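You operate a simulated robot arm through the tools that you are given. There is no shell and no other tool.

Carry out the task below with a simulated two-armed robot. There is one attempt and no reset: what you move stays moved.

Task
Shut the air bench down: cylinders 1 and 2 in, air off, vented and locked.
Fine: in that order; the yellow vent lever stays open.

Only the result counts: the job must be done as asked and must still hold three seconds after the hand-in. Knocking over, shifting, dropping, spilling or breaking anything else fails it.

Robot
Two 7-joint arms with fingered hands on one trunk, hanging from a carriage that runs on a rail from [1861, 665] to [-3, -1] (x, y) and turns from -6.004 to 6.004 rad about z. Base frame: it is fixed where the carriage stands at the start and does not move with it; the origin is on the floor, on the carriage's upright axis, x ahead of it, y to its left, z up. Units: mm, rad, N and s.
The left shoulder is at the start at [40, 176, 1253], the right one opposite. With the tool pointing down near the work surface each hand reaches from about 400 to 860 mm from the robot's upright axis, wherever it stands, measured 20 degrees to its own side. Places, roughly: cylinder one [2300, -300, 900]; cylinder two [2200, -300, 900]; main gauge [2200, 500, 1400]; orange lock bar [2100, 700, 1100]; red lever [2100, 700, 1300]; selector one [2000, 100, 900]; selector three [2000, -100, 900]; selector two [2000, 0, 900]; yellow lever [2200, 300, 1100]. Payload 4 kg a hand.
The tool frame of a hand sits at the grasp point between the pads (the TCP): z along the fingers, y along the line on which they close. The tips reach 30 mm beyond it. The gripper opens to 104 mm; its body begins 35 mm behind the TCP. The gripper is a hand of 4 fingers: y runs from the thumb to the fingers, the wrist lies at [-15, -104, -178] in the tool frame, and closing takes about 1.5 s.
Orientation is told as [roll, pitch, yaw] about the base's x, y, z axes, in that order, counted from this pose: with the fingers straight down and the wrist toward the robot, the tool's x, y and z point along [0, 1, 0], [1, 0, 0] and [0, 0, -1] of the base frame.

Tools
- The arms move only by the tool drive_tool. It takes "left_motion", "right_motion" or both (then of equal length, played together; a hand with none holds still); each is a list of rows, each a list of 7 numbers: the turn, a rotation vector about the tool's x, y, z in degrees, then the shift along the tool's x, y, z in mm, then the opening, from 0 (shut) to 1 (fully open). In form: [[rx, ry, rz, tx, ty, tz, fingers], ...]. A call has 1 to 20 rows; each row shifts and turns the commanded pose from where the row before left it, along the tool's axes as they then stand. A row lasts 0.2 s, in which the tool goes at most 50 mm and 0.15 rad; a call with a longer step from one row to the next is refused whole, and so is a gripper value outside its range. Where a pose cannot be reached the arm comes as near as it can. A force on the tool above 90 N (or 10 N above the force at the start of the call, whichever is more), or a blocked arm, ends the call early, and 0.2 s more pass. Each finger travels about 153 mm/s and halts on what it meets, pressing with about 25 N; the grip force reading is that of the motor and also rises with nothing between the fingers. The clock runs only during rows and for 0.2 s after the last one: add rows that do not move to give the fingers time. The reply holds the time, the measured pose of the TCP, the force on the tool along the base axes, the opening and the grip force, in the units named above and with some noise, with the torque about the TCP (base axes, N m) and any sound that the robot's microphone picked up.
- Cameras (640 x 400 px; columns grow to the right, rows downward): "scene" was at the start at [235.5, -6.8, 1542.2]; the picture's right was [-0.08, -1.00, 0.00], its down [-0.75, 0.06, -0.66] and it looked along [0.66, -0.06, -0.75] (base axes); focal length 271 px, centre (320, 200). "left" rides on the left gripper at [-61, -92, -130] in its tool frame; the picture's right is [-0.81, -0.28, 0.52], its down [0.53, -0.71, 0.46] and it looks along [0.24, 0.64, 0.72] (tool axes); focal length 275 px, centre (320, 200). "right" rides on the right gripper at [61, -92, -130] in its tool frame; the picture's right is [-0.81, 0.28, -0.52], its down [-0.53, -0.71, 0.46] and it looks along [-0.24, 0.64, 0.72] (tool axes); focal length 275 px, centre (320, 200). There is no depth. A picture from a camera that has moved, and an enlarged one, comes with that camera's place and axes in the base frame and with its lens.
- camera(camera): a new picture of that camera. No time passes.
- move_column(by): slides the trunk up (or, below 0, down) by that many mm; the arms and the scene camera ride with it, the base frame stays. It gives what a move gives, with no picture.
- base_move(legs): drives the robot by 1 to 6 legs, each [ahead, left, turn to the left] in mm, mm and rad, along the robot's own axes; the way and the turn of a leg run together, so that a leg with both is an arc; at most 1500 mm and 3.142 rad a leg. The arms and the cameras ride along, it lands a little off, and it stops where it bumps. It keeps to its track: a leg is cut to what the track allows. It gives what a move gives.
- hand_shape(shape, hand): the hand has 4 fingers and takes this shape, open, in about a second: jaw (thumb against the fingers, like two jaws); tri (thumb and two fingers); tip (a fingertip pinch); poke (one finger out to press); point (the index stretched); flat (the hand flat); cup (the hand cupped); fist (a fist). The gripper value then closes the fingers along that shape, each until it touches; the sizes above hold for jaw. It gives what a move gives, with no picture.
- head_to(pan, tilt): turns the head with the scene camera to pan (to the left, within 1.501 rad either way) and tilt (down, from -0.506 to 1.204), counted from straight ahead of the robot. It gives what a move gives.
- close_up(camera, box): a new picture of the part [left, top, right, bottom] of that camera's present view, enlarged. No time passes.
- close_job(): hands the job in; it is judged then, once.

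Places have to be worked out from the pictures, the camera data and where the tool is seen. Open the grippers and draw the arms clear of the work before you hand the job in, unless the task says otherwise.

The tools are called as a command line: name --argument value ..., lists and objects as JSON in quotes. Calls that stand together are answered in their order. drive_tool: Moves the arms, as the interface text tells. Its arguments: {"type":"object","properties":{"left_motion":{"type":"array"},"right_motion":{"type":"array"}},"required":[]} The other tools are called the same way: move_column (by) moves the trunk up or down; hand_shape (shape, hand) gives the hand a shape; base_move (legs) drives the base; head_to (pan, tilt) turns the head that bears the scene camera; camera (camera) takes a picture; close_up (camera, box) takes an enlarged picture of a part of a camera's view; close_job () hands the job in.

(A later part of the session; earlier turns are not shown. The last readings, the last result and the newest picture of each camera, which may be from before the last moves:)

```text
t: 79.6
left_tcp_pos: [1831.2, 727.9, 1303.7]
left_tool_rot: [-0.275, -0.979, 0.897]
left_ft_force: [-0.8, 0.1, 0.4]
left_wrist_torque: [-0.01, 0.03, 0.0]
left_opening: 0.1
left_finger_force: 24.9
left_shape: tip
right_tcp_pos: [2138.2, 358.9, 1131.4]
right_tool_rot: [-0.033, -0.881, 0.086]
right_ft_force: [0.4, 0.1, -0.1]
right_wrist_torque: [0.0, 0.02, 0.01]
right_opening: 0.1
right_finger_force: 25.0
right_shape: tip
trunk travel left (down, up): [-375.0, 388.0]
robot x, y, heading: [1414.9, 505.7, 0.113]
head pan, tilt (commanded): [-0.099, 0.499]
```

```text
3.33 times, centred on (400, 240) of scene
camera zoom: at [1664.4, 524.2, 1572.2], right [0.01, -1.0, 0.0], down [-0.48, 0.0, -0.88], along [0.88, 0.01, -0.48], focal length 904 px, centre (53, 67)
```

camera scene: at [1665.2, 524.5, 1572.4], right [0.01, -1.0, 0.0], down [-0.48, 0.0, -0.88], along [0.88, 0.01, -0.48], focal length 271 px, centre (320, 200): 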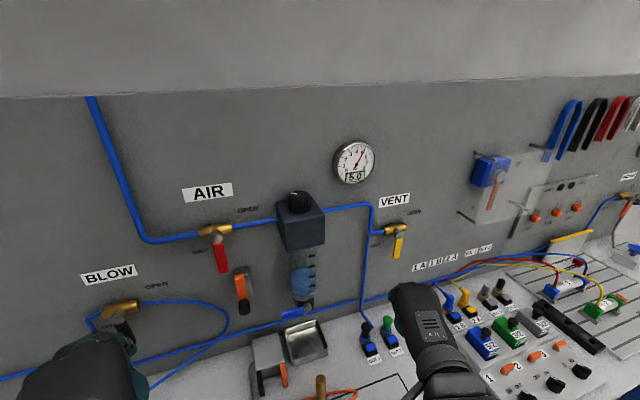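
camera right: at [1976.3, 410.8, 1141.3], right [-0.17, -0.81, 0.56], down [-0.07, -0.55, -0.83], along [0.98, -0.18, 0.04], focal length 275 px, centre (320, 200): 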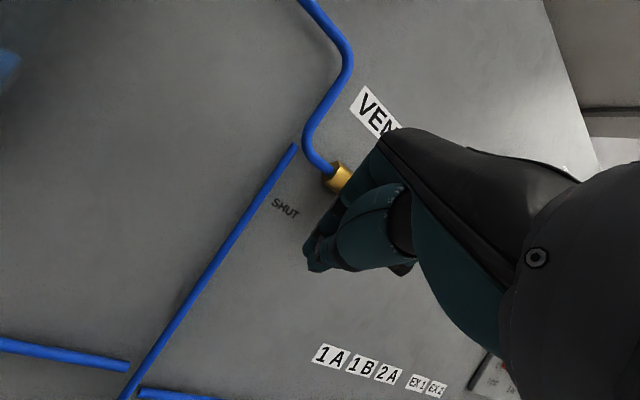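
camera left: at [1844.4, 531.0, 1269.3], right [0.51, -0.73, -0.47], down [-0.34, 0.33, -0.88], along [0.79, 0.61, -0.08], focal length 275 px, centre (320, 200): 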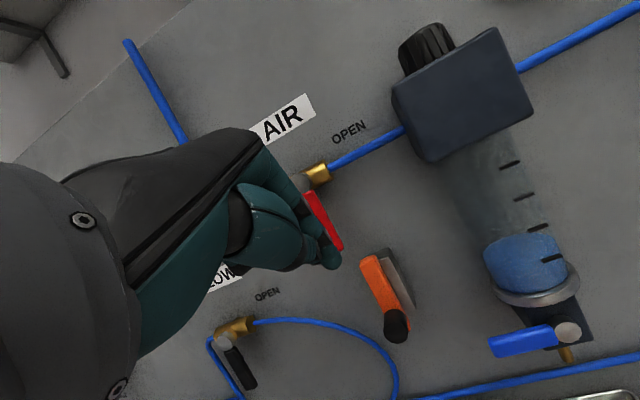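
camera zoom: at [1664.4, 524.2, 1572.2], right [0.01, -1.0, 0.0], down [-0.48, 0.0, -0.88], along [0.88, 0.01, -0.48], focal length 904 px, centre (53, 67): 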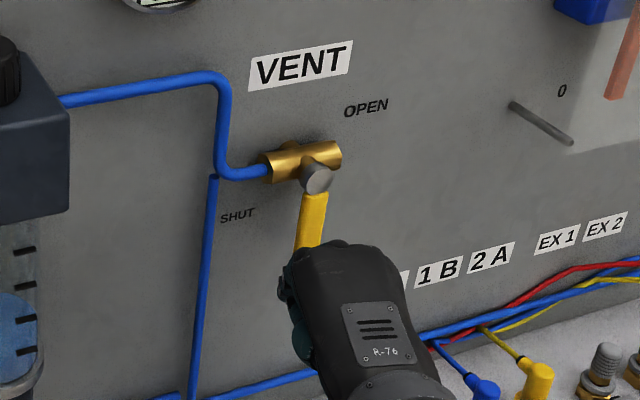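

Position is as planned (tip lateral −388, z 1113, depth 2155). I go forward another 48 mm, left of the lever.

drive_tool --right_motion '[[0, 0, 0, 6.65, 14.8, 17.6, 0], [0, 0, 0, 6.65, 14.8, 17.6, 0], [0, 0, 0, 0, 0, 0, 0]]'

camera --camera "right"

close_up --camera "scene" --box '[320, 180, 480, 300]'

```text
t: 80.4
left_tcp_pos: [1831.3, 727.8, 1304.1]
left_tool_rot: [-0.275, -0.978, 0.897]
left_ft_force: [0.0, -1.2, 0.4]
left_wrist_torque: [0.0, 0.04, 0.0]
left_opening: 0.0
left_finger_force: 25.1
left_shape: tip
right_tcp_pos: [2184.7, 375.6, 1133.0]
right_tool_rot: [-0.03, -0.882, 0.085]
right_ft_force: [-0.8, -0.5, 0.1]
right_wrist_torque: [-0.02, -0.03, 0.0]
right_opening: 0.0
right_finger_force: 25.3
right_shape: tip
trunk travel left (down, up): [-375.0, 388.0]
robot x, y, heading: [1415.6, 506.2, 0.105]
head pan, tilt (commanded): [-0.099, 0.499]
```

```text
taken
camera right: at [2021.6, 427.2, 1143.7], right [-0.17, -0.81, 0.56], down [-0.07, -0.55, -0.83], along [0.98, -0.18, 0.04], focal length 275 px, centre (320, 200)
```

right: 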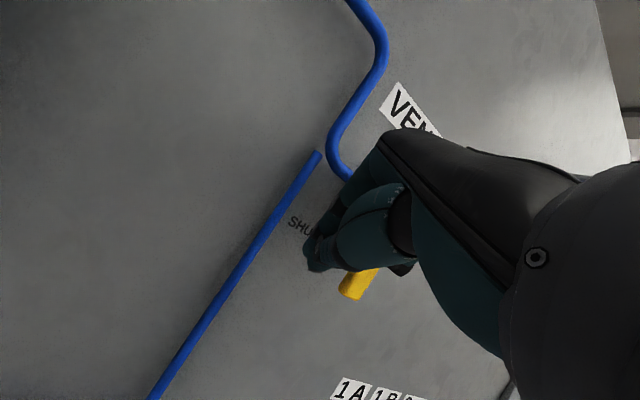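

```text
3.33 times, centred on (400, 240) of scene
camera zoom: at [1664.5, 524.2, 1572.2], right [0.01, -1.0, 0.0], down [-0.48, 0.0, -0.88], along [0.88, 0.01, -0.48], focal length 904 px, centre (53, 67)
```

zoom: 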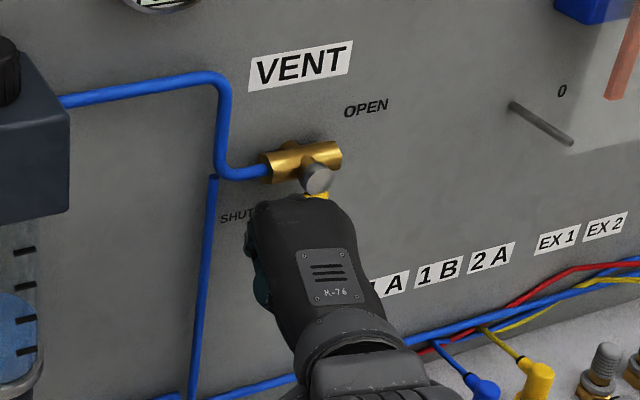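

Fingertips are beside the lever. I push right along the first half of the arc.

drive_tool --right_motion '[[0, 0, 0, -18.7, 2.8, 4.8, 0], [0, 0, 0, -19.7, -0.3, 7.8, 0], [0, 0, 0, -19.7, 4.9, 3.4, 0]]'

camera --camera "right"

close_up --camera "scene" --box '[320, 180, 480, 300]'

```text
t: 81.2
left_tcp_pos: [1831.0, 728.2, 1304.9]
left_tool_rot: [-0.275, -0.976, 0.897]
left_ft_force: [-0.4, -1.3, -0.3]
left_wrist_torque: [0.0, -0.02, -0.01]
left_opening: 0.1
left_finger_force: 24.8
left_shape: tip
right_tcp_pos: [2203.9, 315.9, 1128.4]
right_tool_rot: [-0.031, -0.878, 0.083]
right_ft_force: [-3.2, -2.6, -1.7]
right_wrist_torque: [0.1, -0.13, -0.05]
right_opening: 0.0
right_finger_force: 24.9
right_shape: tip
trunk travel left (down, up): [-375.0, 388.0]
robot x, y, heading: [1418.1, 511.3, 0.107]
head pan, tilt (commanded): [-0.099, 0.499]
```

```text
taken
camera right: at [2041.8, 368.5, 1138.5], right [-0.18, -0.81, 0.56], down [-0.07, -0.55, -0.83], along [0.98, -0.18, 0.04], focal length 275 px, centre (320, 200)
```

right: 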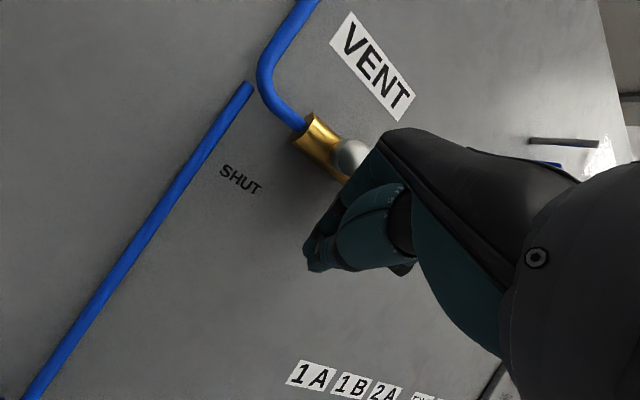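

```text
3.33 times, centred on (400, 240) of scene
camera zoom: at [1664.4, 523.8, 1572.1], right [0.01, -1.0, 0.0], down [-0.48, 0.0, -0.88], along [0.88, 0.01, -0.48], focal length 904 px, centre (53, 67)
```

zoom: 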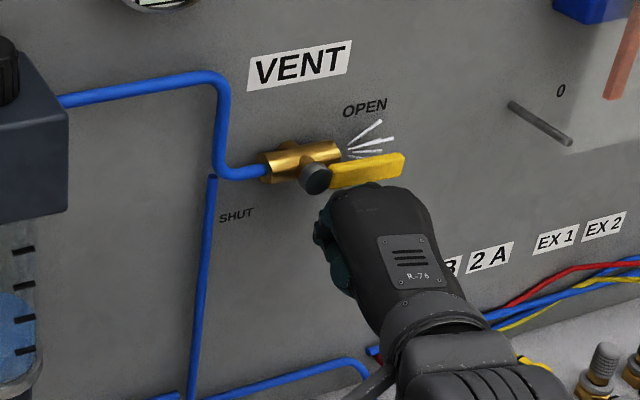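

The vent lever is already horizontal at OPEN and air is hissing out. I hold still a moment and watch the gauge.

drive_tool --right_motion '[[0, 0, 0, 0, 0, 0, 0], [0, 0, 0, 0, 0, 0, 0], [0, 0, 0, 0, 0, 0, 0], [0, 0, 0, 0, 0, 0, 0], [0, 0, 0, 0, 0, 0, 0], [0, 0, 0, 0, 0, 0, 0], [0, 0, 0, 0, 0, 0, 0], [0, 0, 0, 0, 0, 0, 0], [0, 0, 0, 0, 0, 0, 0], [0, 0, 0, 0, 0, 0, 0]]'

close_up --camera "scene" --box '[300, 130, 480, 280]'

```text
t: 83.4
left_tcp_pos: [1829.8, 727.6, 1304.9]
left_tool_rot: [-0.273, -0.977, 0.898]
left_ft_force: [0.3, 0.9, 0.3]
left_wrist_torque: [0.0, -0.01, -0.01]
left_opening: 0.3
left_finger_force: 25.3
left_shape: tip
right_tcp_pos: [2204.0, 318.3, 1128.6]
right_tool_rot: [-0.029, -0.883, 0.086]
right_ft_force: [-3.1, -3.0, -1.9]
right_wrist_torque: [0.1, -0.09, -0.06]
right_opening: 0.0
right_finger_force: 25.5
right_shape: tip
trunk travel left (down, up): [-375.0, 388.0]
robot x, y, heading: [1417.2, 502.6, 0.111]
head pan, tilt (commanded): [-0.099, 0.499]
```

```text
2.67 times, centred on (390, 205) of scene
camera zoom: at [1664.3, 524.1, 1572.1], right [0.01, -1.0, 0.0], down [-0.48, 0.0, -0.88], along [0.88, 0.01, -0.48], focal length 724 px, centre (133, 187)
```

zoom: 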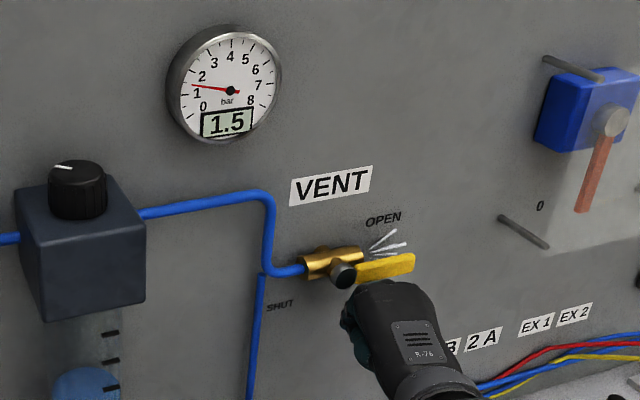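

The gauge is at 1.5 and falling. I ease the hand down and backward, away from the lever, and see whether it stays open.

drive_tool --right_motion '[[0, 0, 0, 0.2, -7.7, 6.4, 0], [0, 0, 0, 0.2, -7.7, 6.4, 0], [0, 0, 0, 0.2, -7.7, 6.4, 0], [0, 0, 0, -8.3, -18.5, -22, 0], [0, 0, 0, -8.3, -18.5, -22, 0], [0, 0, 0, -8.3, -18.5, -22, 0], [0, 0, 0, 0, 0, 0, 0], [0, 0, 0, 0, 0, 0, 0], [0, 0, 0, 0, 0, 0, 0]]'

close_up --camera "scene" --box '[300, 130, 480, 280]'

camera --camera "right"

```text
t: 85.4
left_tcp_pos: [1831.8, 729.3, 1304.1]
left_tool_rot: [-0.275, -0.98, 0.899]
left_ft_force: [-0.7, 0.0, 0.6]
left_wrist_torque: [0.01, 0.0, 0.0]
left_opening: 0.0
left_finger_force: 24.7
left_shape: tip
right_tcp_pos: [2122.1, 289.4, 1098.9]
right_tool_rot: [-0.029, -0.883, 0.087]
right_ft_force: [-0.4, -0.1, -0.2]
right_wrist_torque: [0.0, 0.02, -0.03]
right_opening: 0.0
right_finger_force: 24.9
right_shape: tip
trunk travel left (down, up): [-375.0, 388.0]
robot x, y, heading: [1420.3, 506.2, 0.104]
head pan, tilt (commanded): [-0.099, 0.499]
```

```text
2.67 times, centred on (390, 205) of scene
camera zoom: at [1664.8, 524.3, 1572.3], right [0.01, -1.0, 0.0], down [-0.48, 0.0, -0.88], along [0.88, 0.01, -0.48], focal length 724 px, centre (133, 187)
```

zoom: 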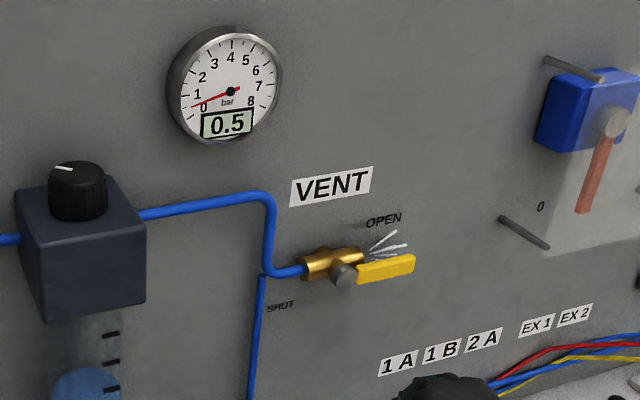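

```text
taken
camera right: at [1959.6, 340.9, 1108.2], right [-0.17, -0.81, 0.56], down [-0.07, -0.55, -0.83], along [0.98, -0.18, 0.04], focal length 275 px, centre (320, 200)
```

right: 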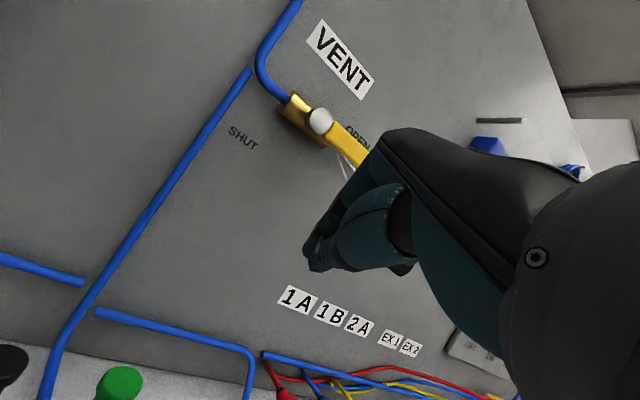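

The lever stays open and the gauge is down to 0.5. I draw the right hand well back before turning the robot for the lock bar.

drive_tool --right_motion '[[0, 0, 0, -11.1, -24.6, -29.3, 0], [0, 0, 0, -11.1, -24.6, -29.3, 0], [0, 0, 0, -11.1, -24.6, -29.3, 0], [0, 0, 0, -11.1, -24.6, -29.3, 0], [0, 0, 0, -11.1, -24.6, -29.3, 0]]'

camera --camera "scene"

```text
t: 86.6
left_tcp_pos: [1830.6, 726.8, 1304.3]
left_tool_rot: [-0.274, -0.977, 0.897]
left_ft_force: [0.5, 1.4, 0.4]
left_wrist_torque: [-0.02, -0.02, -0.02]
left_opening: 0.2
left_finger_force: 24.6
left_shape: tip
right_tcp_pos: [1931.3, 221.3, 1100.0]
right_tool_rot: [-0.03, -0.881, 0.084]
right_ft_force: [-0.8, -0.1, -0.5]
right_wrist_torque: [-0.02, 0.01, 0.0]
right_opening: 0.1
right_finger_force: 24.7
right_shape: tip
trunk travel left (down, up): [-375.0, 388.0]
robot x, y, heading: [1417.4, 502.5, 0.11]
head pan, tilt (commanded): [-0.099, 0.499]
```

```text
taken
camera scene: at [1664.0, 524.0, 1572.0], right [0.01, -1.0, 0.0], down [-0.48, 0.0, -0.88], along [0.88, 0.01, -0.48], focal length 271 px, centre (320, 200)
```

scene: 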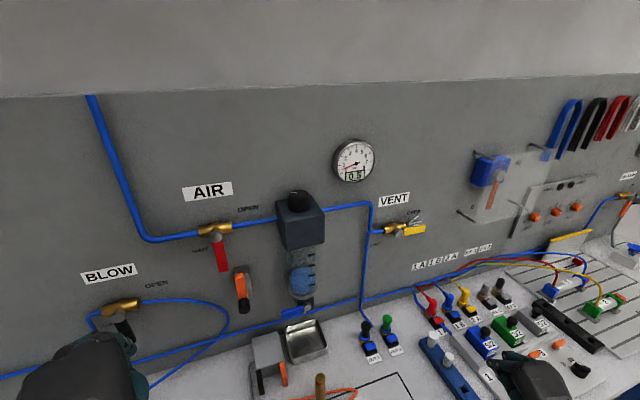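

Vent lever open, red lever shut. I lift the right hand 60 mm, then turn the robot square to the panel and step back slightly.

drive_tool --right_motion '[[0, 0, 0, -0.7, 23.2, -19.3, 0], [0, 0, 0, -0.7, 23.2, -19.3, 0], [0, 0, 0, 0, 0, 0, 0]]'

base_move --legs '[[-29, -7, 0.23]]'

head_to --pan -0.05 --tilt 0.6

camera --camera "scene"

```text
t: 87.4
left_tcp_pos: [1831.0, 729.4, 1305.9]
left_tool_rot: [-0.272, -0.978, 0.898]
left_ft_force: [0.8, 0.2, 0.3]
left_wrist_torque: [0.02, 0.01, 0.03]
left_opening: 0.0
left_finger_force: 24.7
left_shape: tip
right_tcp_pos: [1938.0, 219.2, 1159.3]
right_tool_rot: [-0.028, -0.881, 0.085]
right_ft_force: [0.1, -0.2, -0.1]
right_wrist_torque: [-0.02, 0.01, 0.02]
right_opening: 0.2
right_finger_force: 25.6
right_shape: tip
right hand out of reach, approached as far as the arm can: row 2
trunk travel left (down, up): [-375.0, 388.0]
robot x, y, heading: [1415.7, 508.2, 0.106]
head pan, tilt (commanded): [-0.099, 0.499]
```

```text
t: 88.7
left_tcp_pos: [1739.4, 807.9, 1304.8]
left_tool_rot: [-0.276, -0.978, 1.131]
left_ft_force: [0.7, -0.3, -0.7]
left_wrist_torque: [0.01, 0.0, 0.0]
left_opening: 0.0
left_finger_force: 24.9
left_shape: tip
right_tcp_pos: [1963.1, 339.0, 1158.8]
right_tool_rot: [-0.029, -0.882, 0.319]
right_ft_force: [-1.2, -0.7, -0.2]
right_wrist_torque: [0.0, 0.01, 0.01]
right_opening: 0.0
right_finger_force: 25.0
right_shape: tip
trunk travel left (down, up): [-375.0, 388.0]
robot x, y, heading: [1386.8, 496.7, 0.337]
head pan, tilt (commanded): [-0.099, 0.499]
```

```text
t: 89.3
left_tcp_pos: [1740.6, 807.6, 1305.2]
left_tool_rot: [-0.274, -0.98, 1.132]
left_ft_force: [-0.4, -0.1, -1.5]
left_wrist_torque: [0.02, 0.01, 0.04]
left_opening: 0.3
left_finger_force: 24.8
left_shape: tip
right_tcp_pos: [1963.9, 339.2, 1159.1]
right_tool_rot: [-0.029, -0.881, 0.319]
right_ft_force: [-1.0, -0.3, 0.6]
right_wrist_torque: [-0.02, 0.0, 0.02]
right_opening: 0.3
right_finger_force: 25.6
right_shape: tip
trunk travel left (down, up): [-375.0, 388.0]
robot x, y, heading: [1389.8, 495.6, 0.343]
head pan, tilt (commanded): [-0.051, 0.6]
```

```text
taken
camera scene: at [1622.2, 575.0, 1563.2], right [0.29, -0.96, 0.0], down [-0.54, -0.16, -0.83], along [0.79, 0.24, -0.56], focal length 271 px, centre (320, 200)
```

scene: 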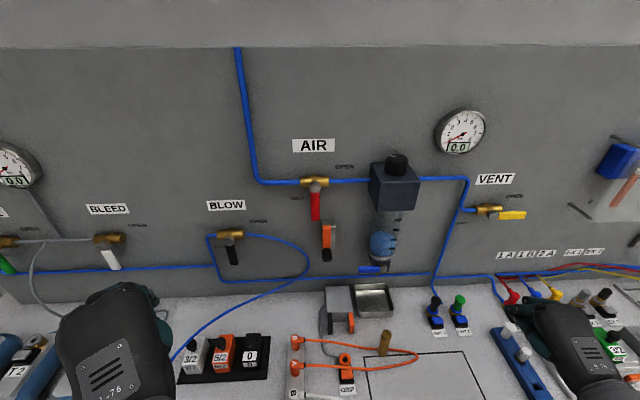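

The gauge reads 0.0. I check the left hand's present orientation.

camera --camera "left"

close_up --camera "scene" --box '[260, 130, 440, 280]'

```text
taken
camera left: at [1689.3, 644.9, 1307.2], right [0.87, -0.32, -0.38], down [-0.32, 0.24, -0.92], along [0.39, 0.91, 0.11], focal length 275 px, centre (320, 200)
```

left: 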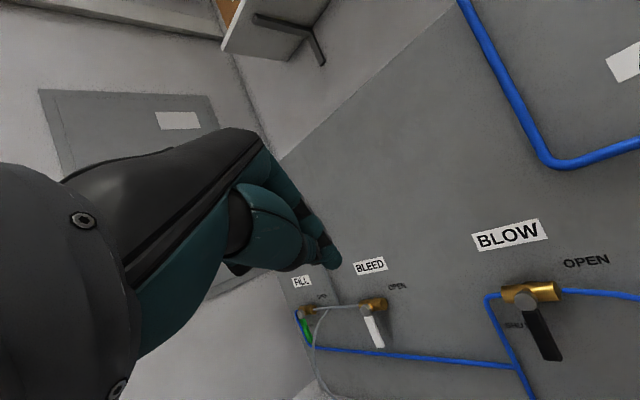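

```text
2.67 times, centred on (350, 205) of scene
camera zoom: at [1622.2, 575.0, 1563.2], right [0.29, -0.96, 0.0], down [-0.54, -0.16, -0.83], along [0.79, 0.24, -0.56], focal length 724 px, centre (240, 187)
```

zoom: 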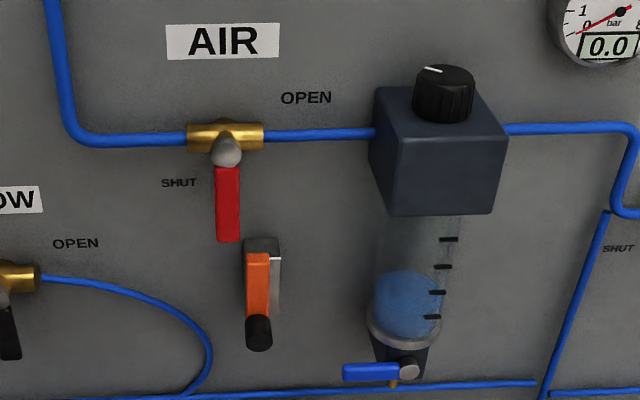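

The red lever hangs down with the bar just right of and below its tip, so the bar must slide up. I move the left hand to the middle, then roll it so that thumb and index lie side by side.

drive_tool --left_motion '[[0, 0, 0, -27.6, -22.9, 19.4, 0], [0, 0, 0, -27.6, -22.9, 19.4, 0], [0, 0, 0, -27.6, -22.9, 19.4, 0], [0, 0, 0, -27.6, -22.9, 19.4, 0], [0, 0, 8.2, 0, 0, 0, 0], [0, 0, 8.2, 0, 0, 0, 0], [0, 0, 8.2, 0, 0, 0, 0], [0, 0, 8.2, 0, 0, 0, 0], [0, 0, 8.2, 0, 0, 0, 0], [0, 0, 8.2, 0, 0, 0, 0], [0, 0, 8.2, 0, 0, 0, 0], [0, 0, 8.2, 0, 0, 0, 0], [0, 0, 8.2, 0, 0, 0, 0], [0, 0, 8.2, 0, 0, 0, 0], [0, 0, 8.2, 0, 0, 0, 0], [0, 0, 8.2, 0, 0, 0, 0]]'

camera --camera "left"

camera --camera "scene"

```text
t: 90.1
left_tcp_pos: [1812.9, 775.5, 1296.8]
left_tool_rot: [-0.421, -1.133, 1.295]
left_ft_force: [0.8, 0.0, 0.3]
left_wrist_torque: [0.03, 0.03, -0.03]
left_opening: 0.0
left_finger_force: 25.0
left_shape: tip
right_tcp_pos: [1962.8, 338.1, 1158.5]
right_tool_rot: [-0.03, -0.88, 0.318]
right_ft_force: [-0.6, 0.1, -0.8]
right_wrist_torque: [0.0, -0.02, 0.0]
right_opening: 0.0
right_finger_force: 25.0
right_shape: tip
trunk travel left (down, up): [-375.0, 388.0]
robot x, y, heading: [1387.5, 497.1, 0.338]
head pan, tilt (commanded): [-0.051, 0.6]
stopped in row 3 (left hand): the arm was blocked; the commanded pose is now the measured one
```

```text
taken
camera left: at [1768.4, 611.0, 1273.5], right [0.92, -0.25, -0.31], down [-0.21, 0.34, -0.91], along [0.33, 0.91, 0.26], focal length 275 px, centre (320, 200)
```

left: 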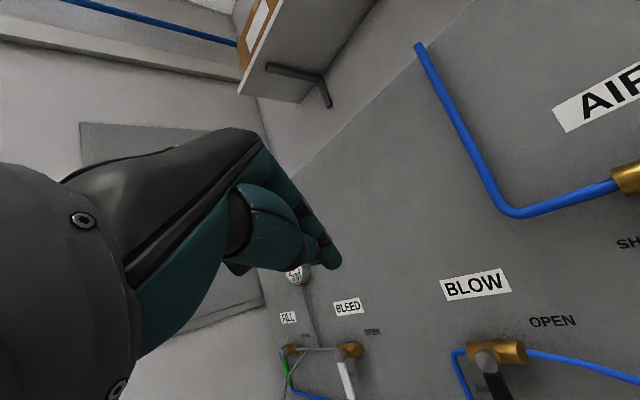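

```text
taken
camera scene: at [1622.2, 575.1, 1563.2], right [0.29, -0.96, 0.0], down [-0.54, -0.16, -0.83], along [0.79, 0.24, -0.56], focal length 271 px, centre (320, 200)
```

scene: 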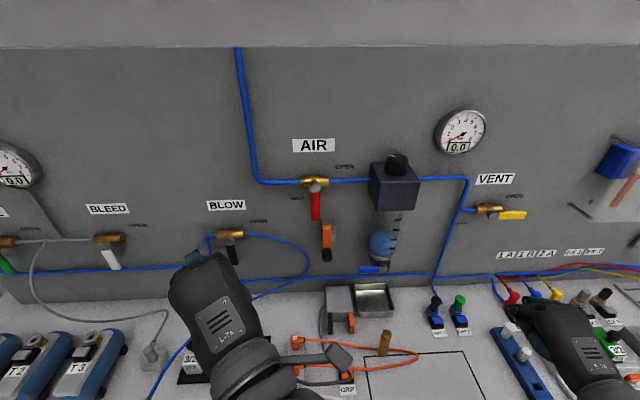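

The arm was blocked by its wrist limit in this posture. I do the roll here, which should relax the wrist.

drive_tool --left_motion '[[0, 0, 8.2, 0, 0, 0, 0], [0, 0, 8.2, 0, 0, 0, 0], [0, 0, 8.2, 0, 0, 0, 0], [0, 0, 8.2, 0, 0, 0, 0], [0, 0, 8.2, 0, 0, 0, 0], [0, 0, 8.2, 0, 0, 0, 0], [0, 0, 8.2, 0, 0, 0, 0], [0, 0, 8.2, 0, 0, 0, 0], [0, 0, 8.2, 0, 0, 0, 0], [0, 0, 8.2, 0, 0, 0, 0], [0, 0, 8.2, 0, 0, 0, 0]]'

camera --camera "left"

camera --camera "scene"

```text
t: 92.5
left_tcp_pos: [1812.7, 773.6, 1294.8]
left_tool_rot: [1.163, -0.172, -0.668]
left_ft_force: [0.0, 1.4, -0.5]
left_wrist_torque: [0.0, 0.0, -0.03]
left_opening: 0.0
left_finger_force: 25.3
left_shape: tip
right_tcp_pos: [1962.0, 340.1, 1159.1]
right_tool_rot: [-0.03, -0.881, 0.319]
right_ft_force: [0.4, 0.2, -0.6]
right_wrist_torque: [0.0, -0.03, -0.01]
right_opening: 0.0
right_finger_force: 25.7
right_shape: tip
trunk travel left (down, up): [-375.0, 388.0]
robot x, y, heading: [1388.3, 498.2, 0.342]
head pan, tilt (commanded): [-0.051, 0.6]
```

```text
taken
camera left: at [1653.0, 715.7, 1274.4], right [0.01, 0.19, -0.98], down [-0.2, 0.96, 0.18], along [0.98, 0.2, 0.05], focal length 275 px, centre (320, 200)
```

left: 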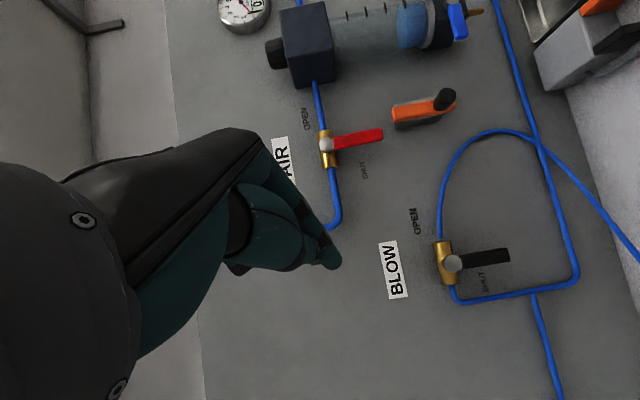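

```text
taken
camera scene: at [1622.3, 575.3, 1563.2], right [0.29, -0.96, 0.0], down [-0.54, -0.16, -0.83], along [0.79, 0.24, -0.56], focal length 271 px, centre (320, 200)
```

scene: 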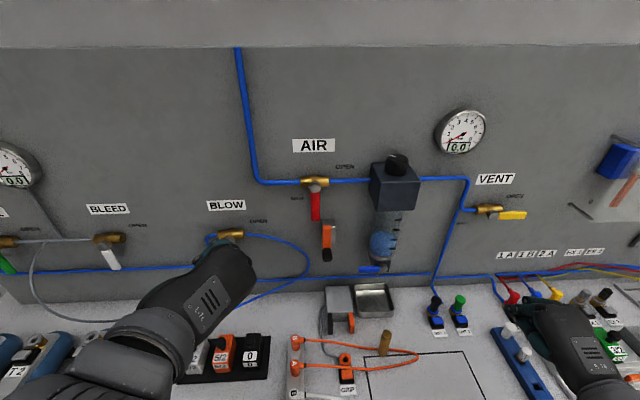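

The roll worked and the left camera sees lever and lock bar clearly. Now I yaw it right and pitch it level, so that the fingers point square at the panel.

drive_tool --left_motion '[[-5.6, 4.6, 0, 0, 0, 0, 0], [-5.6, 4.6, 0, 0, 0, 0, 0], [-5.6, 4.6, 0, 0, 0, 0, 0], [-5.6, 4.6, 0, 0, 0, 0, 0], [-5.6, 4.6, 0, 0, 0, 0, 0], [0, 0, 0, 0, 0, 0, 0]]'

camera --camera "left"

camera --camera "scene"

```text
t: 93.9
left_tcp_pos: [1815.8, 773.0, 1295.8]
left_tool_rot: [1.676, -0.251, -1.156]
left_ft_force: [-0.7, -0.6, -1.5]
left_wrist_torque: [0.01, 0.04, -0.03]
left_opening: 0.0
left_finger_force: 24.7
left_shape: tip
left hand out of reach, approached as far as the arm can: row 4
right_tcp_pos: [1963.7, 337.1, 1158.5]
right_tool_rot: [-0.031, -0.881, 0.318]
right_ft_force: [0.3, 1.0, -0.7]
right_wrist_torque: [-0.02, 0.02, 0.04]
right_opening: 0.1
right_finger_force: 24.9
right_shape: tip
trunk travel left (down, up): [-375.0, 388.0]
robot x, y, heading: [1389.1, 496.0, 0.339]
head pan, tilt (commanded): [-0.051, 0.6]
```

```text
taken
camera left: at [1674.9, 789.0, 1199.5], right [0.52, 0.32, -0.8], down [0.03, 0.92, 0.38], along [0.86, -0.22, 0.47], focal length 275 px, centre (320, 200)
```

left: 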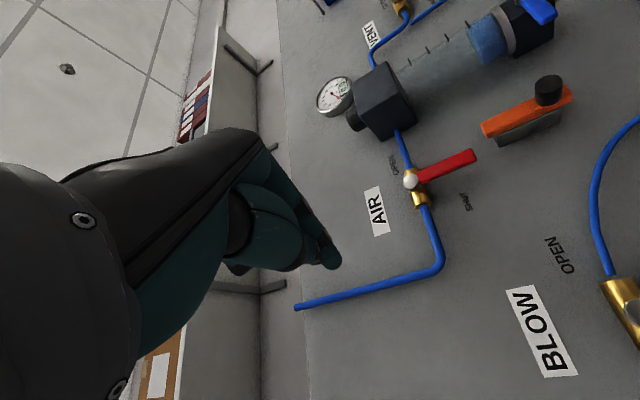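

```text
taken
camera scene: at [1622.3, 574.8, 1563.2], right [0.29, -0.96, 0.0], down [-0.54, -0.16, -0.83], along [0.79, 0.24, -0.56], focal length 271 px, centre (320, 200)
```

scene: 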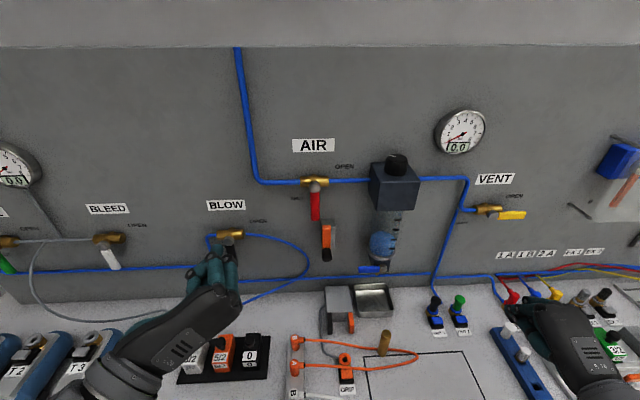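

The fingers now point level at the panel with thumb left, index right. I move the hand right and down toward a point in front of and below the bar's knob.

drive_tool --left_motion '[[0, 0, 0, -33.6, 12.2, -5, 0], [0, 0, 0, -33.6, 12.2, -5, 0], [0, 0, 0, -33.6, 12.2, -5, 0], [0, 0, 0, -33.6, 12.2, -5, 0], [0, 0, 0, 0, 0, 0, 0]]'

camera --camera "scene"

```text
t: 95.1
left_tcp_pos: [1844.2, 698.8, 1176.1]
left_tool_rot: [1.677, -0.249, -1.157]
left_ft_force: [0.2, 0.4, -0.7]
left_wrist_torque: [0.04, -0.01, -0.01]
left_opening: 0.0
left_finger_force: 24.9
left_shape: tip
right_tcp_pos: [1962.7, 338.2, 1158.8]
right_tool_rot: [-0.029, -0.881, 0.318]
right_ft_force: [0.5, 0.3, 0.0]
right_wrist_torque: [-0.02, -0.03, -0.01]
right_opening: 0.0
right_finger_force: 25.0
right_shape: tip
trunk travel left (down, up): [-375.0, 388.0]
robot x, y, heading: [1389.8, 493.4, 0.34]
head pan, tilt (commanded): [-0.051, 0.6]
```

```text
taken
camera scene: at [1622.2, 575.2, 1563.2], right [0.29, -0.96, 0.0], down [-0.54, -0.16, -0.83], along [0.79, 0.24, -0.56], focal length 271 px, centre (320, 200)
```

scene: 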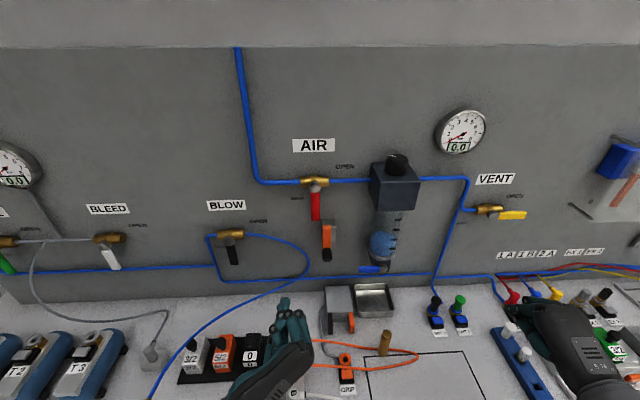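

Reach is fine this way. I continue right and down to just below knob height.

drive_tool --left_motion '[[0, 0, 0, -33, 12.9, -5, 0], [0, 0, 0, -33, 12.9, -5, 0], [0, 0, 0, -33, 12.9, -5, 0], [0, 0, 0, -33, 12.9, -5, 0], [0, 0, 0, 0, 0, 0, 0]]'

camera --camera "left"

camera --camera "scene"

```text
t: 96.3
left_tcp_pos: [1872.7, 618.8, 1058.9]
left_tool_rot: [1.678, -0.248, -1.157]
left_ft_force: [0.1, 0.2, 0.5]
left_wrist_torque: [0.04, 0.0, -0.01]
left_opening: 0.1
left_finger_force: 24.9
left_shape: tip
right_tcp_pos: [1964.1, 339.6, 1159.8]
right_tool_rot: [-0.029, -0.882, 0.318]
right_ft_force: [0.3, 0.5, -0.2]
right_wrist_torque: [-0.01, -0.01, -0.01]
right_opening: 0.1
right_finger_force: 25.0
right_shape: tip
trunk travel left (down, up): [-375.0, 388.0]
robot x, y, heading: [1392.9, 498.4, 0.34]
head pan, tilt (commanded): [-0.051, 0.6]
```

```text
taken
camera left: at [1730.5, 633.5, 963.5], right [0.52, 0.32, -0.8], down [0.03, 0.92, 0.38], along [0.86, -0.22, 0.47], focal length 275 px, centre (320, 200)
```

left: 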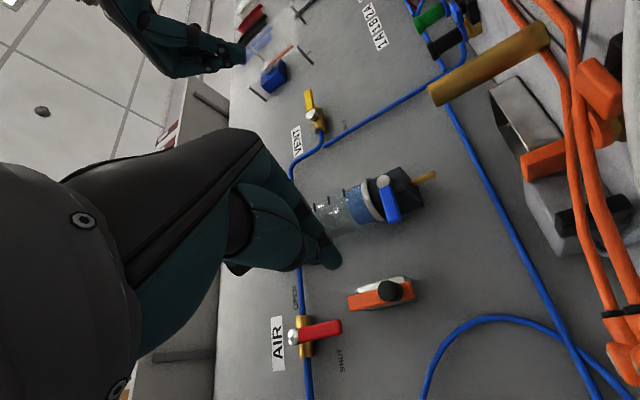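

```text
taken
camera scene: at [1622.3, 575.3, 1563.2], right [0.29, -0.96, 0.0], down [-0.54, -0.16, -0.83], along [0.79, 0.24, -0.56], focal length 271 px, centre (320, 200)
```

scene: 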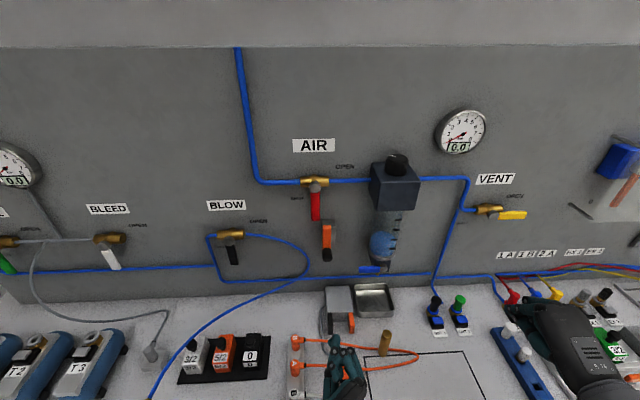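

The hand's camera bracket hangs low near the cables, so I raise the hand 40 mm to knob height, roll it 16° further and level it. I will pinch the knob from both sides instead.

drive_tool --left_motion '[[0, 0, 0, 38.5, 10.4, 4, 0], [0, 0, 8, 0, 0, 0, 0], [0, 0, 8, 0, 0, 0, 0], [0, -5.6, 0, 0, 0, 0, 0.3], [0, 0, 0, 0, 0, 0, 0.5], [0, 0, 0, 0, 0, 0, 0.5]]'

camera --camera "left"

close_up --camera "scene" --box '[260, 200, 440, 350]'

```text
t: 97.7
left_tcp_pos: [1871.7, 618.0, 1099.8]
left_tool_rot: [1.575, 0.03, -1.127]
left_ft_force: [0.7, -0.5, 1.2]
left_wrist_torque: [-0.01, 0.01, 0.0]
left_opening: 51.7
left_finger_force: 0.1
left_shape: tip
right_tcp_pos: [1962.6, 338.9, 1159.1]
right_tool_rot: [-0.031, -0.881, 0.319]
right_ft_force: [0.1, 0.4, 0.8]
right_wrist_torque: [-0.02, 0.01, -0.02]
right_opening: 0.1
right_finger_force: 24.7
right_shape: tip
trunk travel left (down, up): [-375.0, 388.0]
robot x, y, heading: [1384.8, 496.0, 0.339]
head pan, tilt (commanded): [-0.051, 0.6]
```

```text
taken
camera left: at [1713.3, 646.3, 1040.2], right [0.34, 0.49, -0.8], down [0.11, 0.82, 0.56], along [0.93, -0.28, 0.23], focal length 275 px, centre (320, 200)
```

left: 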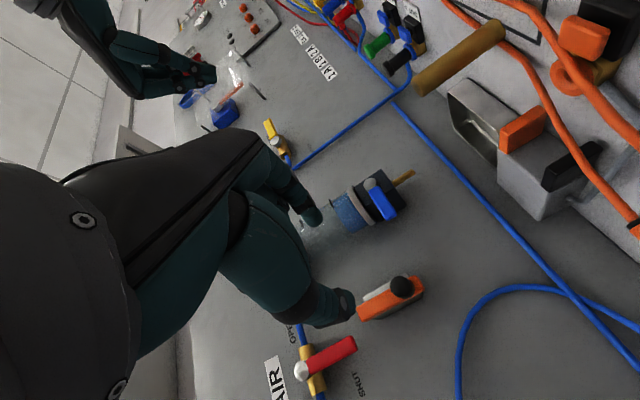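

```text
2.67 times, centred on (350, 275) of scene
camera zoom: at [1622.2, 575.0, 1563.2], right [0.29, -0.96, 0.0], down [-0.54, -0.16, -0.83], along [0.79, 0.24, -0.56], focal length 724 px, centre (240, 0)
```

zoom: 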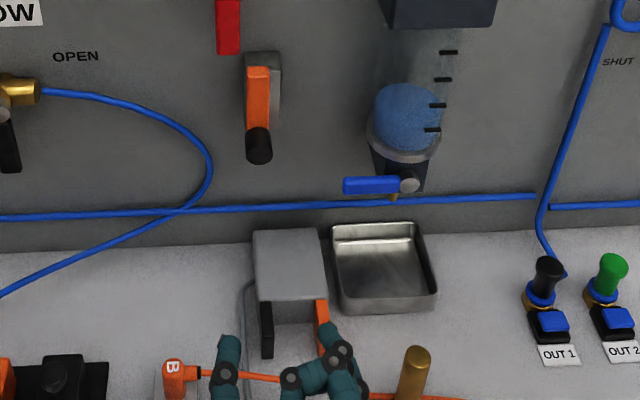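

The knob triangulates to about depth 2168, lateral −46, z 1095. I advance 150 mm with the pinch open, then check before straddling it.

drive_tool --left_motion '[[0, 0, 0, -1.7, 3.8, 37.7, 0.5], [0, 0, 0, -1.7, 3.8, 37.7, 0.5], [0, 0, 0, -1.7, 3.8, 37.7, 0.5], [0, 0, 0, -1.7, 3.8, 37.7, 0.5], [0, 0, 0, 0, 0, 0, 0.5]]'

camera --camera "left"

close_up --camera "scene" --box '[260, 180, 400, 300]'

```text
t: 98.9
left_tcp_pos: [2013.5, 672.1, 1091.2]
left_tool_rot: [1.574, 0.029, -1.127]
left_ft_force: [-0.2, -0.6, 0.6]
left_wrist_torque: [0.0, -0.01, -0.01]
left_opening: 51.5
left_finger_force: 0.1
left_shape: tip
right_tcp_pos: [1963.1, 338.6, 1158.7]
right_tool_rot: [-0.03, -0.882, 0.318]
right_ft_force: [-0.4, 0.1, 0.2]
right_wrist_torque: [-0.01, 0.01, 0.01]
right_opening: 0.0
right_finger_force: 25.7
right_shape: tip
trunk travel left (down, up): [-375.0, 388.0]
robot x, y, heading: [1388.4, 495.4, 0.34]
head pan, tilt (commanded): [-0.051, 0.6]
```

```text
taken
camera left: at [1855.5, 700.6, 1031.8], right [0.34, 0.49, -0.8], down [0.11, 0.82, 0.55], along [0.93, -0.28, 0.23], focal length 275 px, centre (320, 200)
```

left: 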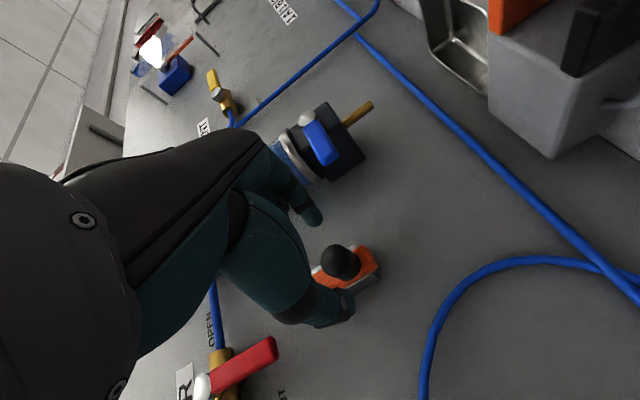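

```text
3.33 times, centred on (330, 240) of scene
camera zoom: at [1621.9, 575.0, 1563.1], right [0.29, -0.96, 0.0], down [-0.54, -0.16, -0.82], along [0.79, 0.24, -0.57], focal length 904 px, centre (287, 67)
```

zoom: 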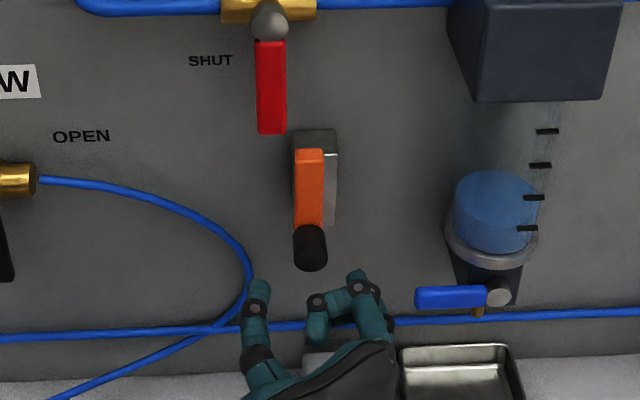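

The knob lies centred between thumb and index. I go forward 31 mm to straddle it.

drive_tool --left_motion '[[0, 0, 0, 0, 2.6, 15.3, 0.5], [0, 0, 0, 0, 2.6, 15.3, 0.5], [0, 0, 0, 0, 0, 0, 0.5]]'

camera --camera "left"

close_up --camera "scene" --box '[260, 180, 400, 300]'

```text
t: 99.7
left_tcp_pos: [2045.2, 678.7, 1092.7]
left_tool_rot: [1.573, 0.027, -1.131]
left_ft_force: [0.0, 0.8, 0.2]
left_wrist_torque: [0.05, 0.02, -0.01]
left_opening: 51.6
left_finger_force: 0.1
left_shape: tip
right_tcp_pos: [1963.7, 338.4, 1158.9]
right_tool_rot: [-0.03, -0.881, 0.316]
right_ft_force: [0.1, 0.2, -0.5]
right_wrist_torque: [-0.01, 0.0, 0.02]
right_opening: 0.1
right_finger_force: 25.3
right_shape: tip
trunk travel left (down, up): [-375.0, 388.0]
robot x, y, heading: [1390.1, 497.3, 0.342]
head pan, tilt (commanded): [-0.051, 0.6]
```

```text
taken
camera left: at [1886.0, 707.3, 1033.1], right [0.34, 0.49, -0.8], down [0.11, 0.82, 0.55], along [0.93, -0.28, 0.23], focal length 275 px, centre (320, 200)
```

left: 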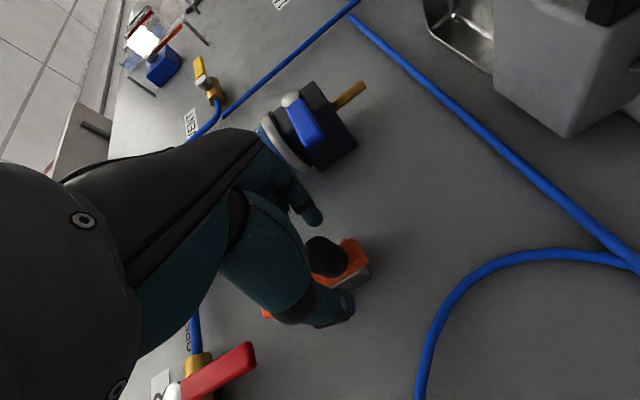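

```text
3.33 times, centred on (330, 240) of scene
camera zoom: at [1622.0, 575.0, 1563.1], right [0.29, -0.96, 0.0], down [-0.54, -0.16, -0.82], along [0.79, 0.24, -0.57], focal length 904 px, centre (287, 67)
```

zoom: 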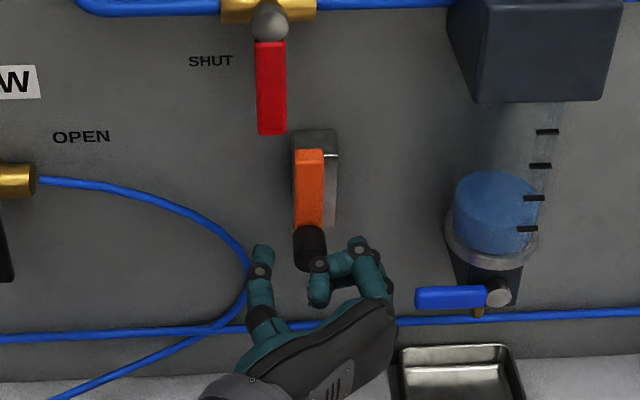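

The fingers straddle the knob. I close the pinch on it.

drive_tool --left_motion '[[0, 0, 0, 0, 0, 0, 0.35], [0, 0, 0, 0, 0, 0, 0.2], [0, 0, 0, 0, 0, 0, 0.1], [0, 0, 0, 0, 0, 0, 0], [0, 0, 0, 0, 0, 0, 0]]'

camera --camera "left"

close_up --camera "scene" --box '[260, 180, 400, 300]'

```text
t: 100.9
left_tcp_pos: [2044.1, 679.2, 1093.1]
left_tool_rot: [1.574, 0.032, -1.128]
left_ft_force: [2.0, -0.2, -1.3]
left_wrist_torque: [0.01, 0.0, -0.08]
left_opening: 18.0
left_finger_force: 24.4
left_shape: tip
right_tcp_pos: [1963.2, 337.4, 1158.9]
right_tool_rot: [-0.03, -0.881, 0.318]
right_ft_force: [0.8, 0.3, 0.0]
right_wrist_torque: [0.01, 0.06, 0.02]
right_opening: 0.0
right_finger_force: 25.0
right_shape: tip
trunk travel left (down, up): [-375.0, 388.0]
robot x, y, heading: [1387.5, 495.9, 0.338]
head pan, tilt (commanded): [-0.051, 0.6]
```

```text
taken
camera left: at [1886.2, 707.6, 1033.2], right [0.34, 0.49, -0.8], down [0.11, 0.82, 0.56], along [0.93, -0.28, 0.23], focal length 275 px, centre (320, 200)
```

left: 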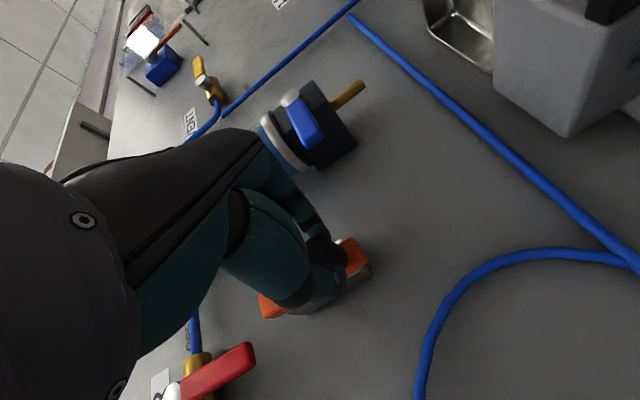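

```text
3.33 times, centred on (330, 240) of scene
camera zoom: at [1622.3, 575.1, 1563.2], right [0.29, -0.96, 0.0], down [-0.54, -0.16, -0.83], along [0.79, 0.24, -0.56], focal length 904 px, centre (287, 67)
```

zoom: 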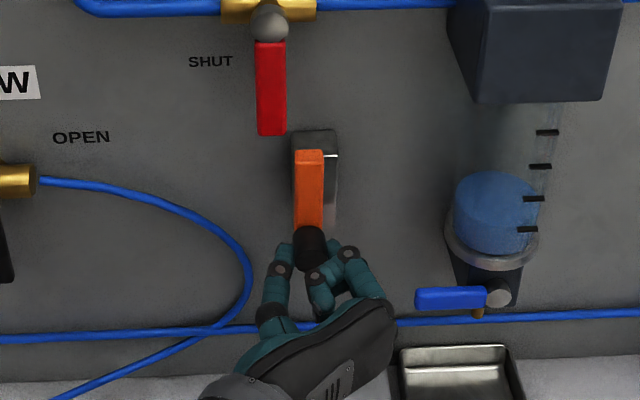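

The knob is gripped (18 mm). I pull it up 20 mm gently and look whether the bar slides.

drive_tool --left_motion '[[0, 0, 0, 7, 0, 0, 0], [0, 0, 0, 7, 0, 0, 0], [0, 0, 0, 7, 0, 0, 0]]'

close_up --camera "scene" --box '[260, 160, 400, 280]'

```text
t: 101.7
left_tcp_pos: [2045.2, 678.9, 1115.1]
left_tool_rot: [1.576, 0.029, -1.129]
left_ft_force: [0.0, 2.1, -1.8]
left_wrist_torque: [-0.05, 0.0, -0.02]
left_opening: 18.2
left_finger_force: 24.9
left_shape: tip
right_tcp_pos: [1963.7, 338.1, 1158.3]
right_tool_rot: [-0.031, -0.881, 0.316]
right_ft_force: [-0.4, 0.6, -0.1]
right_wrist_torque: [0.02, -0.01, 0.01]
right_opening: 0.2
right_finger_force: 25.3
right_shape: tip
trunk travel left (down, up): [-375.0, 388.0]
robot x, y, heading: [1388.9, 496.0, 0.339]
head pan, tilt (commanded): [-0.051, 0.6]
```

```text
3.33 times, centred on (330, 220) of scene
camera zoom: at [1622.1, 575.3, 1563.2], right [0.29, -0.96, 0.0], down [-0.54, -0.16, -0.83], along [0.79, 0.24, -0.56], focal length 904 px, centre (287, 133)
```

zoom: 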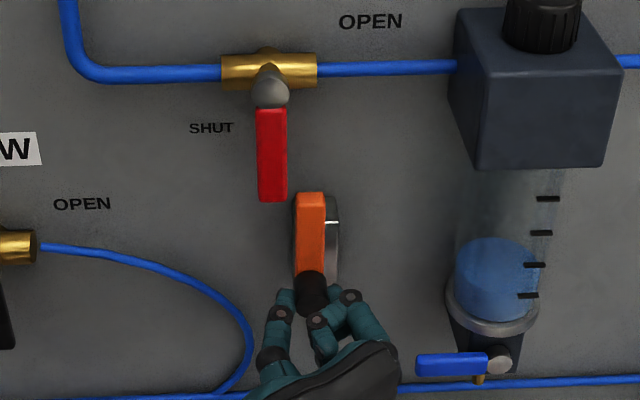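

The bar slides up beside the shut lever. I continue upward 30 mm.

drive_tool --left_motion '[[0, 0, 0, 7.5, 0, 0, 0], [0, 0, 0, 7.5, 0, 0, 0], [0, 0, 0, 7.5, 0, 0, 0], [0, 0, 0, 7.5, 0, 0, 0]]'

close_up --camera "scene" --box '[260, 160, 400, 280]'

```text
t: 102.7
left_tcp_pos: [2044.5, 678.5, 1144.9]
left_tool_rot: [1.575, 0.03, -1.128]
left_ft_force: [-3.7, 3.6, -1.4]
left_wrist_torque: [0.01, 0.05, 0.08]
left_opening: 18.1
left_finger_force: 24.9
left_shape: tip
right_tcp_pos: [1961.4, 339.4, 1158.8]
right_tool_rot: [-0.03, -0.88, 0.318]
right_ft_force: [0.0, 0.1, 0.4]
right_wrist_torque: [0.0, 0.02, 0.0]
right_opening: 0.1
right_finger_force: 24.9
right_shape: tip
trunk travel left (down, up): [-375.0, 388.0]
robot x, y, heading: [1389.0, 500.5, 0.345]
head pan, tilt (commanded): [-0.051, 0.6]
```

```text
3.33 times, centred on (330, 220) of scene
camera zoom: at [1621.9, 575.4, 1563.1], right [0.29, -0.96, 0.0], down [-0.54, -0.16, -0.82], along [0.79, 0.24, -0.57], focal length 904 px, centre (287, 133)
```

zoom: 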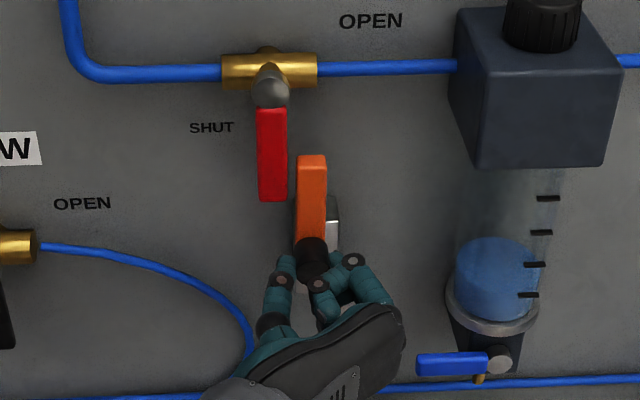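

The bar is sliding freely beside the lever. I keep going up in small steps to its end stop.

drive_tool --left_motion '[[0, 0, 0, 6, 0, 0, 0], [0, 0, 0, 6, 0, 0, 0], [0, 0, 0, 6, 0, 0, 0], [0, 0, 0, 6, 0, 0, 0]]'

close_up --camera "scene" --box '[260, 160, 400, 280]'

```text
t: 103.7
left_tcp_pos: [2045.0, 676.8, 1167.0]
left_tool_rot: [1.572, 0.031, -1.128]
left_ft_force: [3.6, 6.3, -14.2]
left_wrist_torque: [-0.06, 0.18, -0.04]
left_opening: 17.9
left_finger_force: 25.4
left_shape: tip
right_tcp_pos: [1962.6, 339.1, 1158.1]
right_tool_rot: [-0.029, -0.883, 0.317]
right_ft_force: [0.2, 0.4, 0.3]
right_wrist_torque: [0.0, 0.0, -0.02]
right_opening: 0.0
right_finger_force: 25.0
right_shape: tip
trunk travel left (down, up): [-375.0, 388.0]
robot x, y, heading: [1389.4, 497.3, 0.338]
head pan, tilt (commanded): [-0.051, 0.6]
```

```text
3.33 times, centred on (330, 220) of scene
camera zoom: at [1621.8, 575.6, 1563.0], right [0.29, -0.96, 0.0], down [-0.54, -0.16, -0.82], along [0.79, 0.24, -0.57], focal length 904 px, centre (287, 133)
```

zoom: 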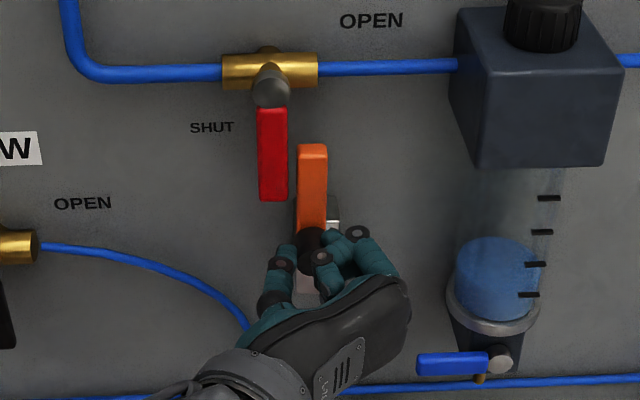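

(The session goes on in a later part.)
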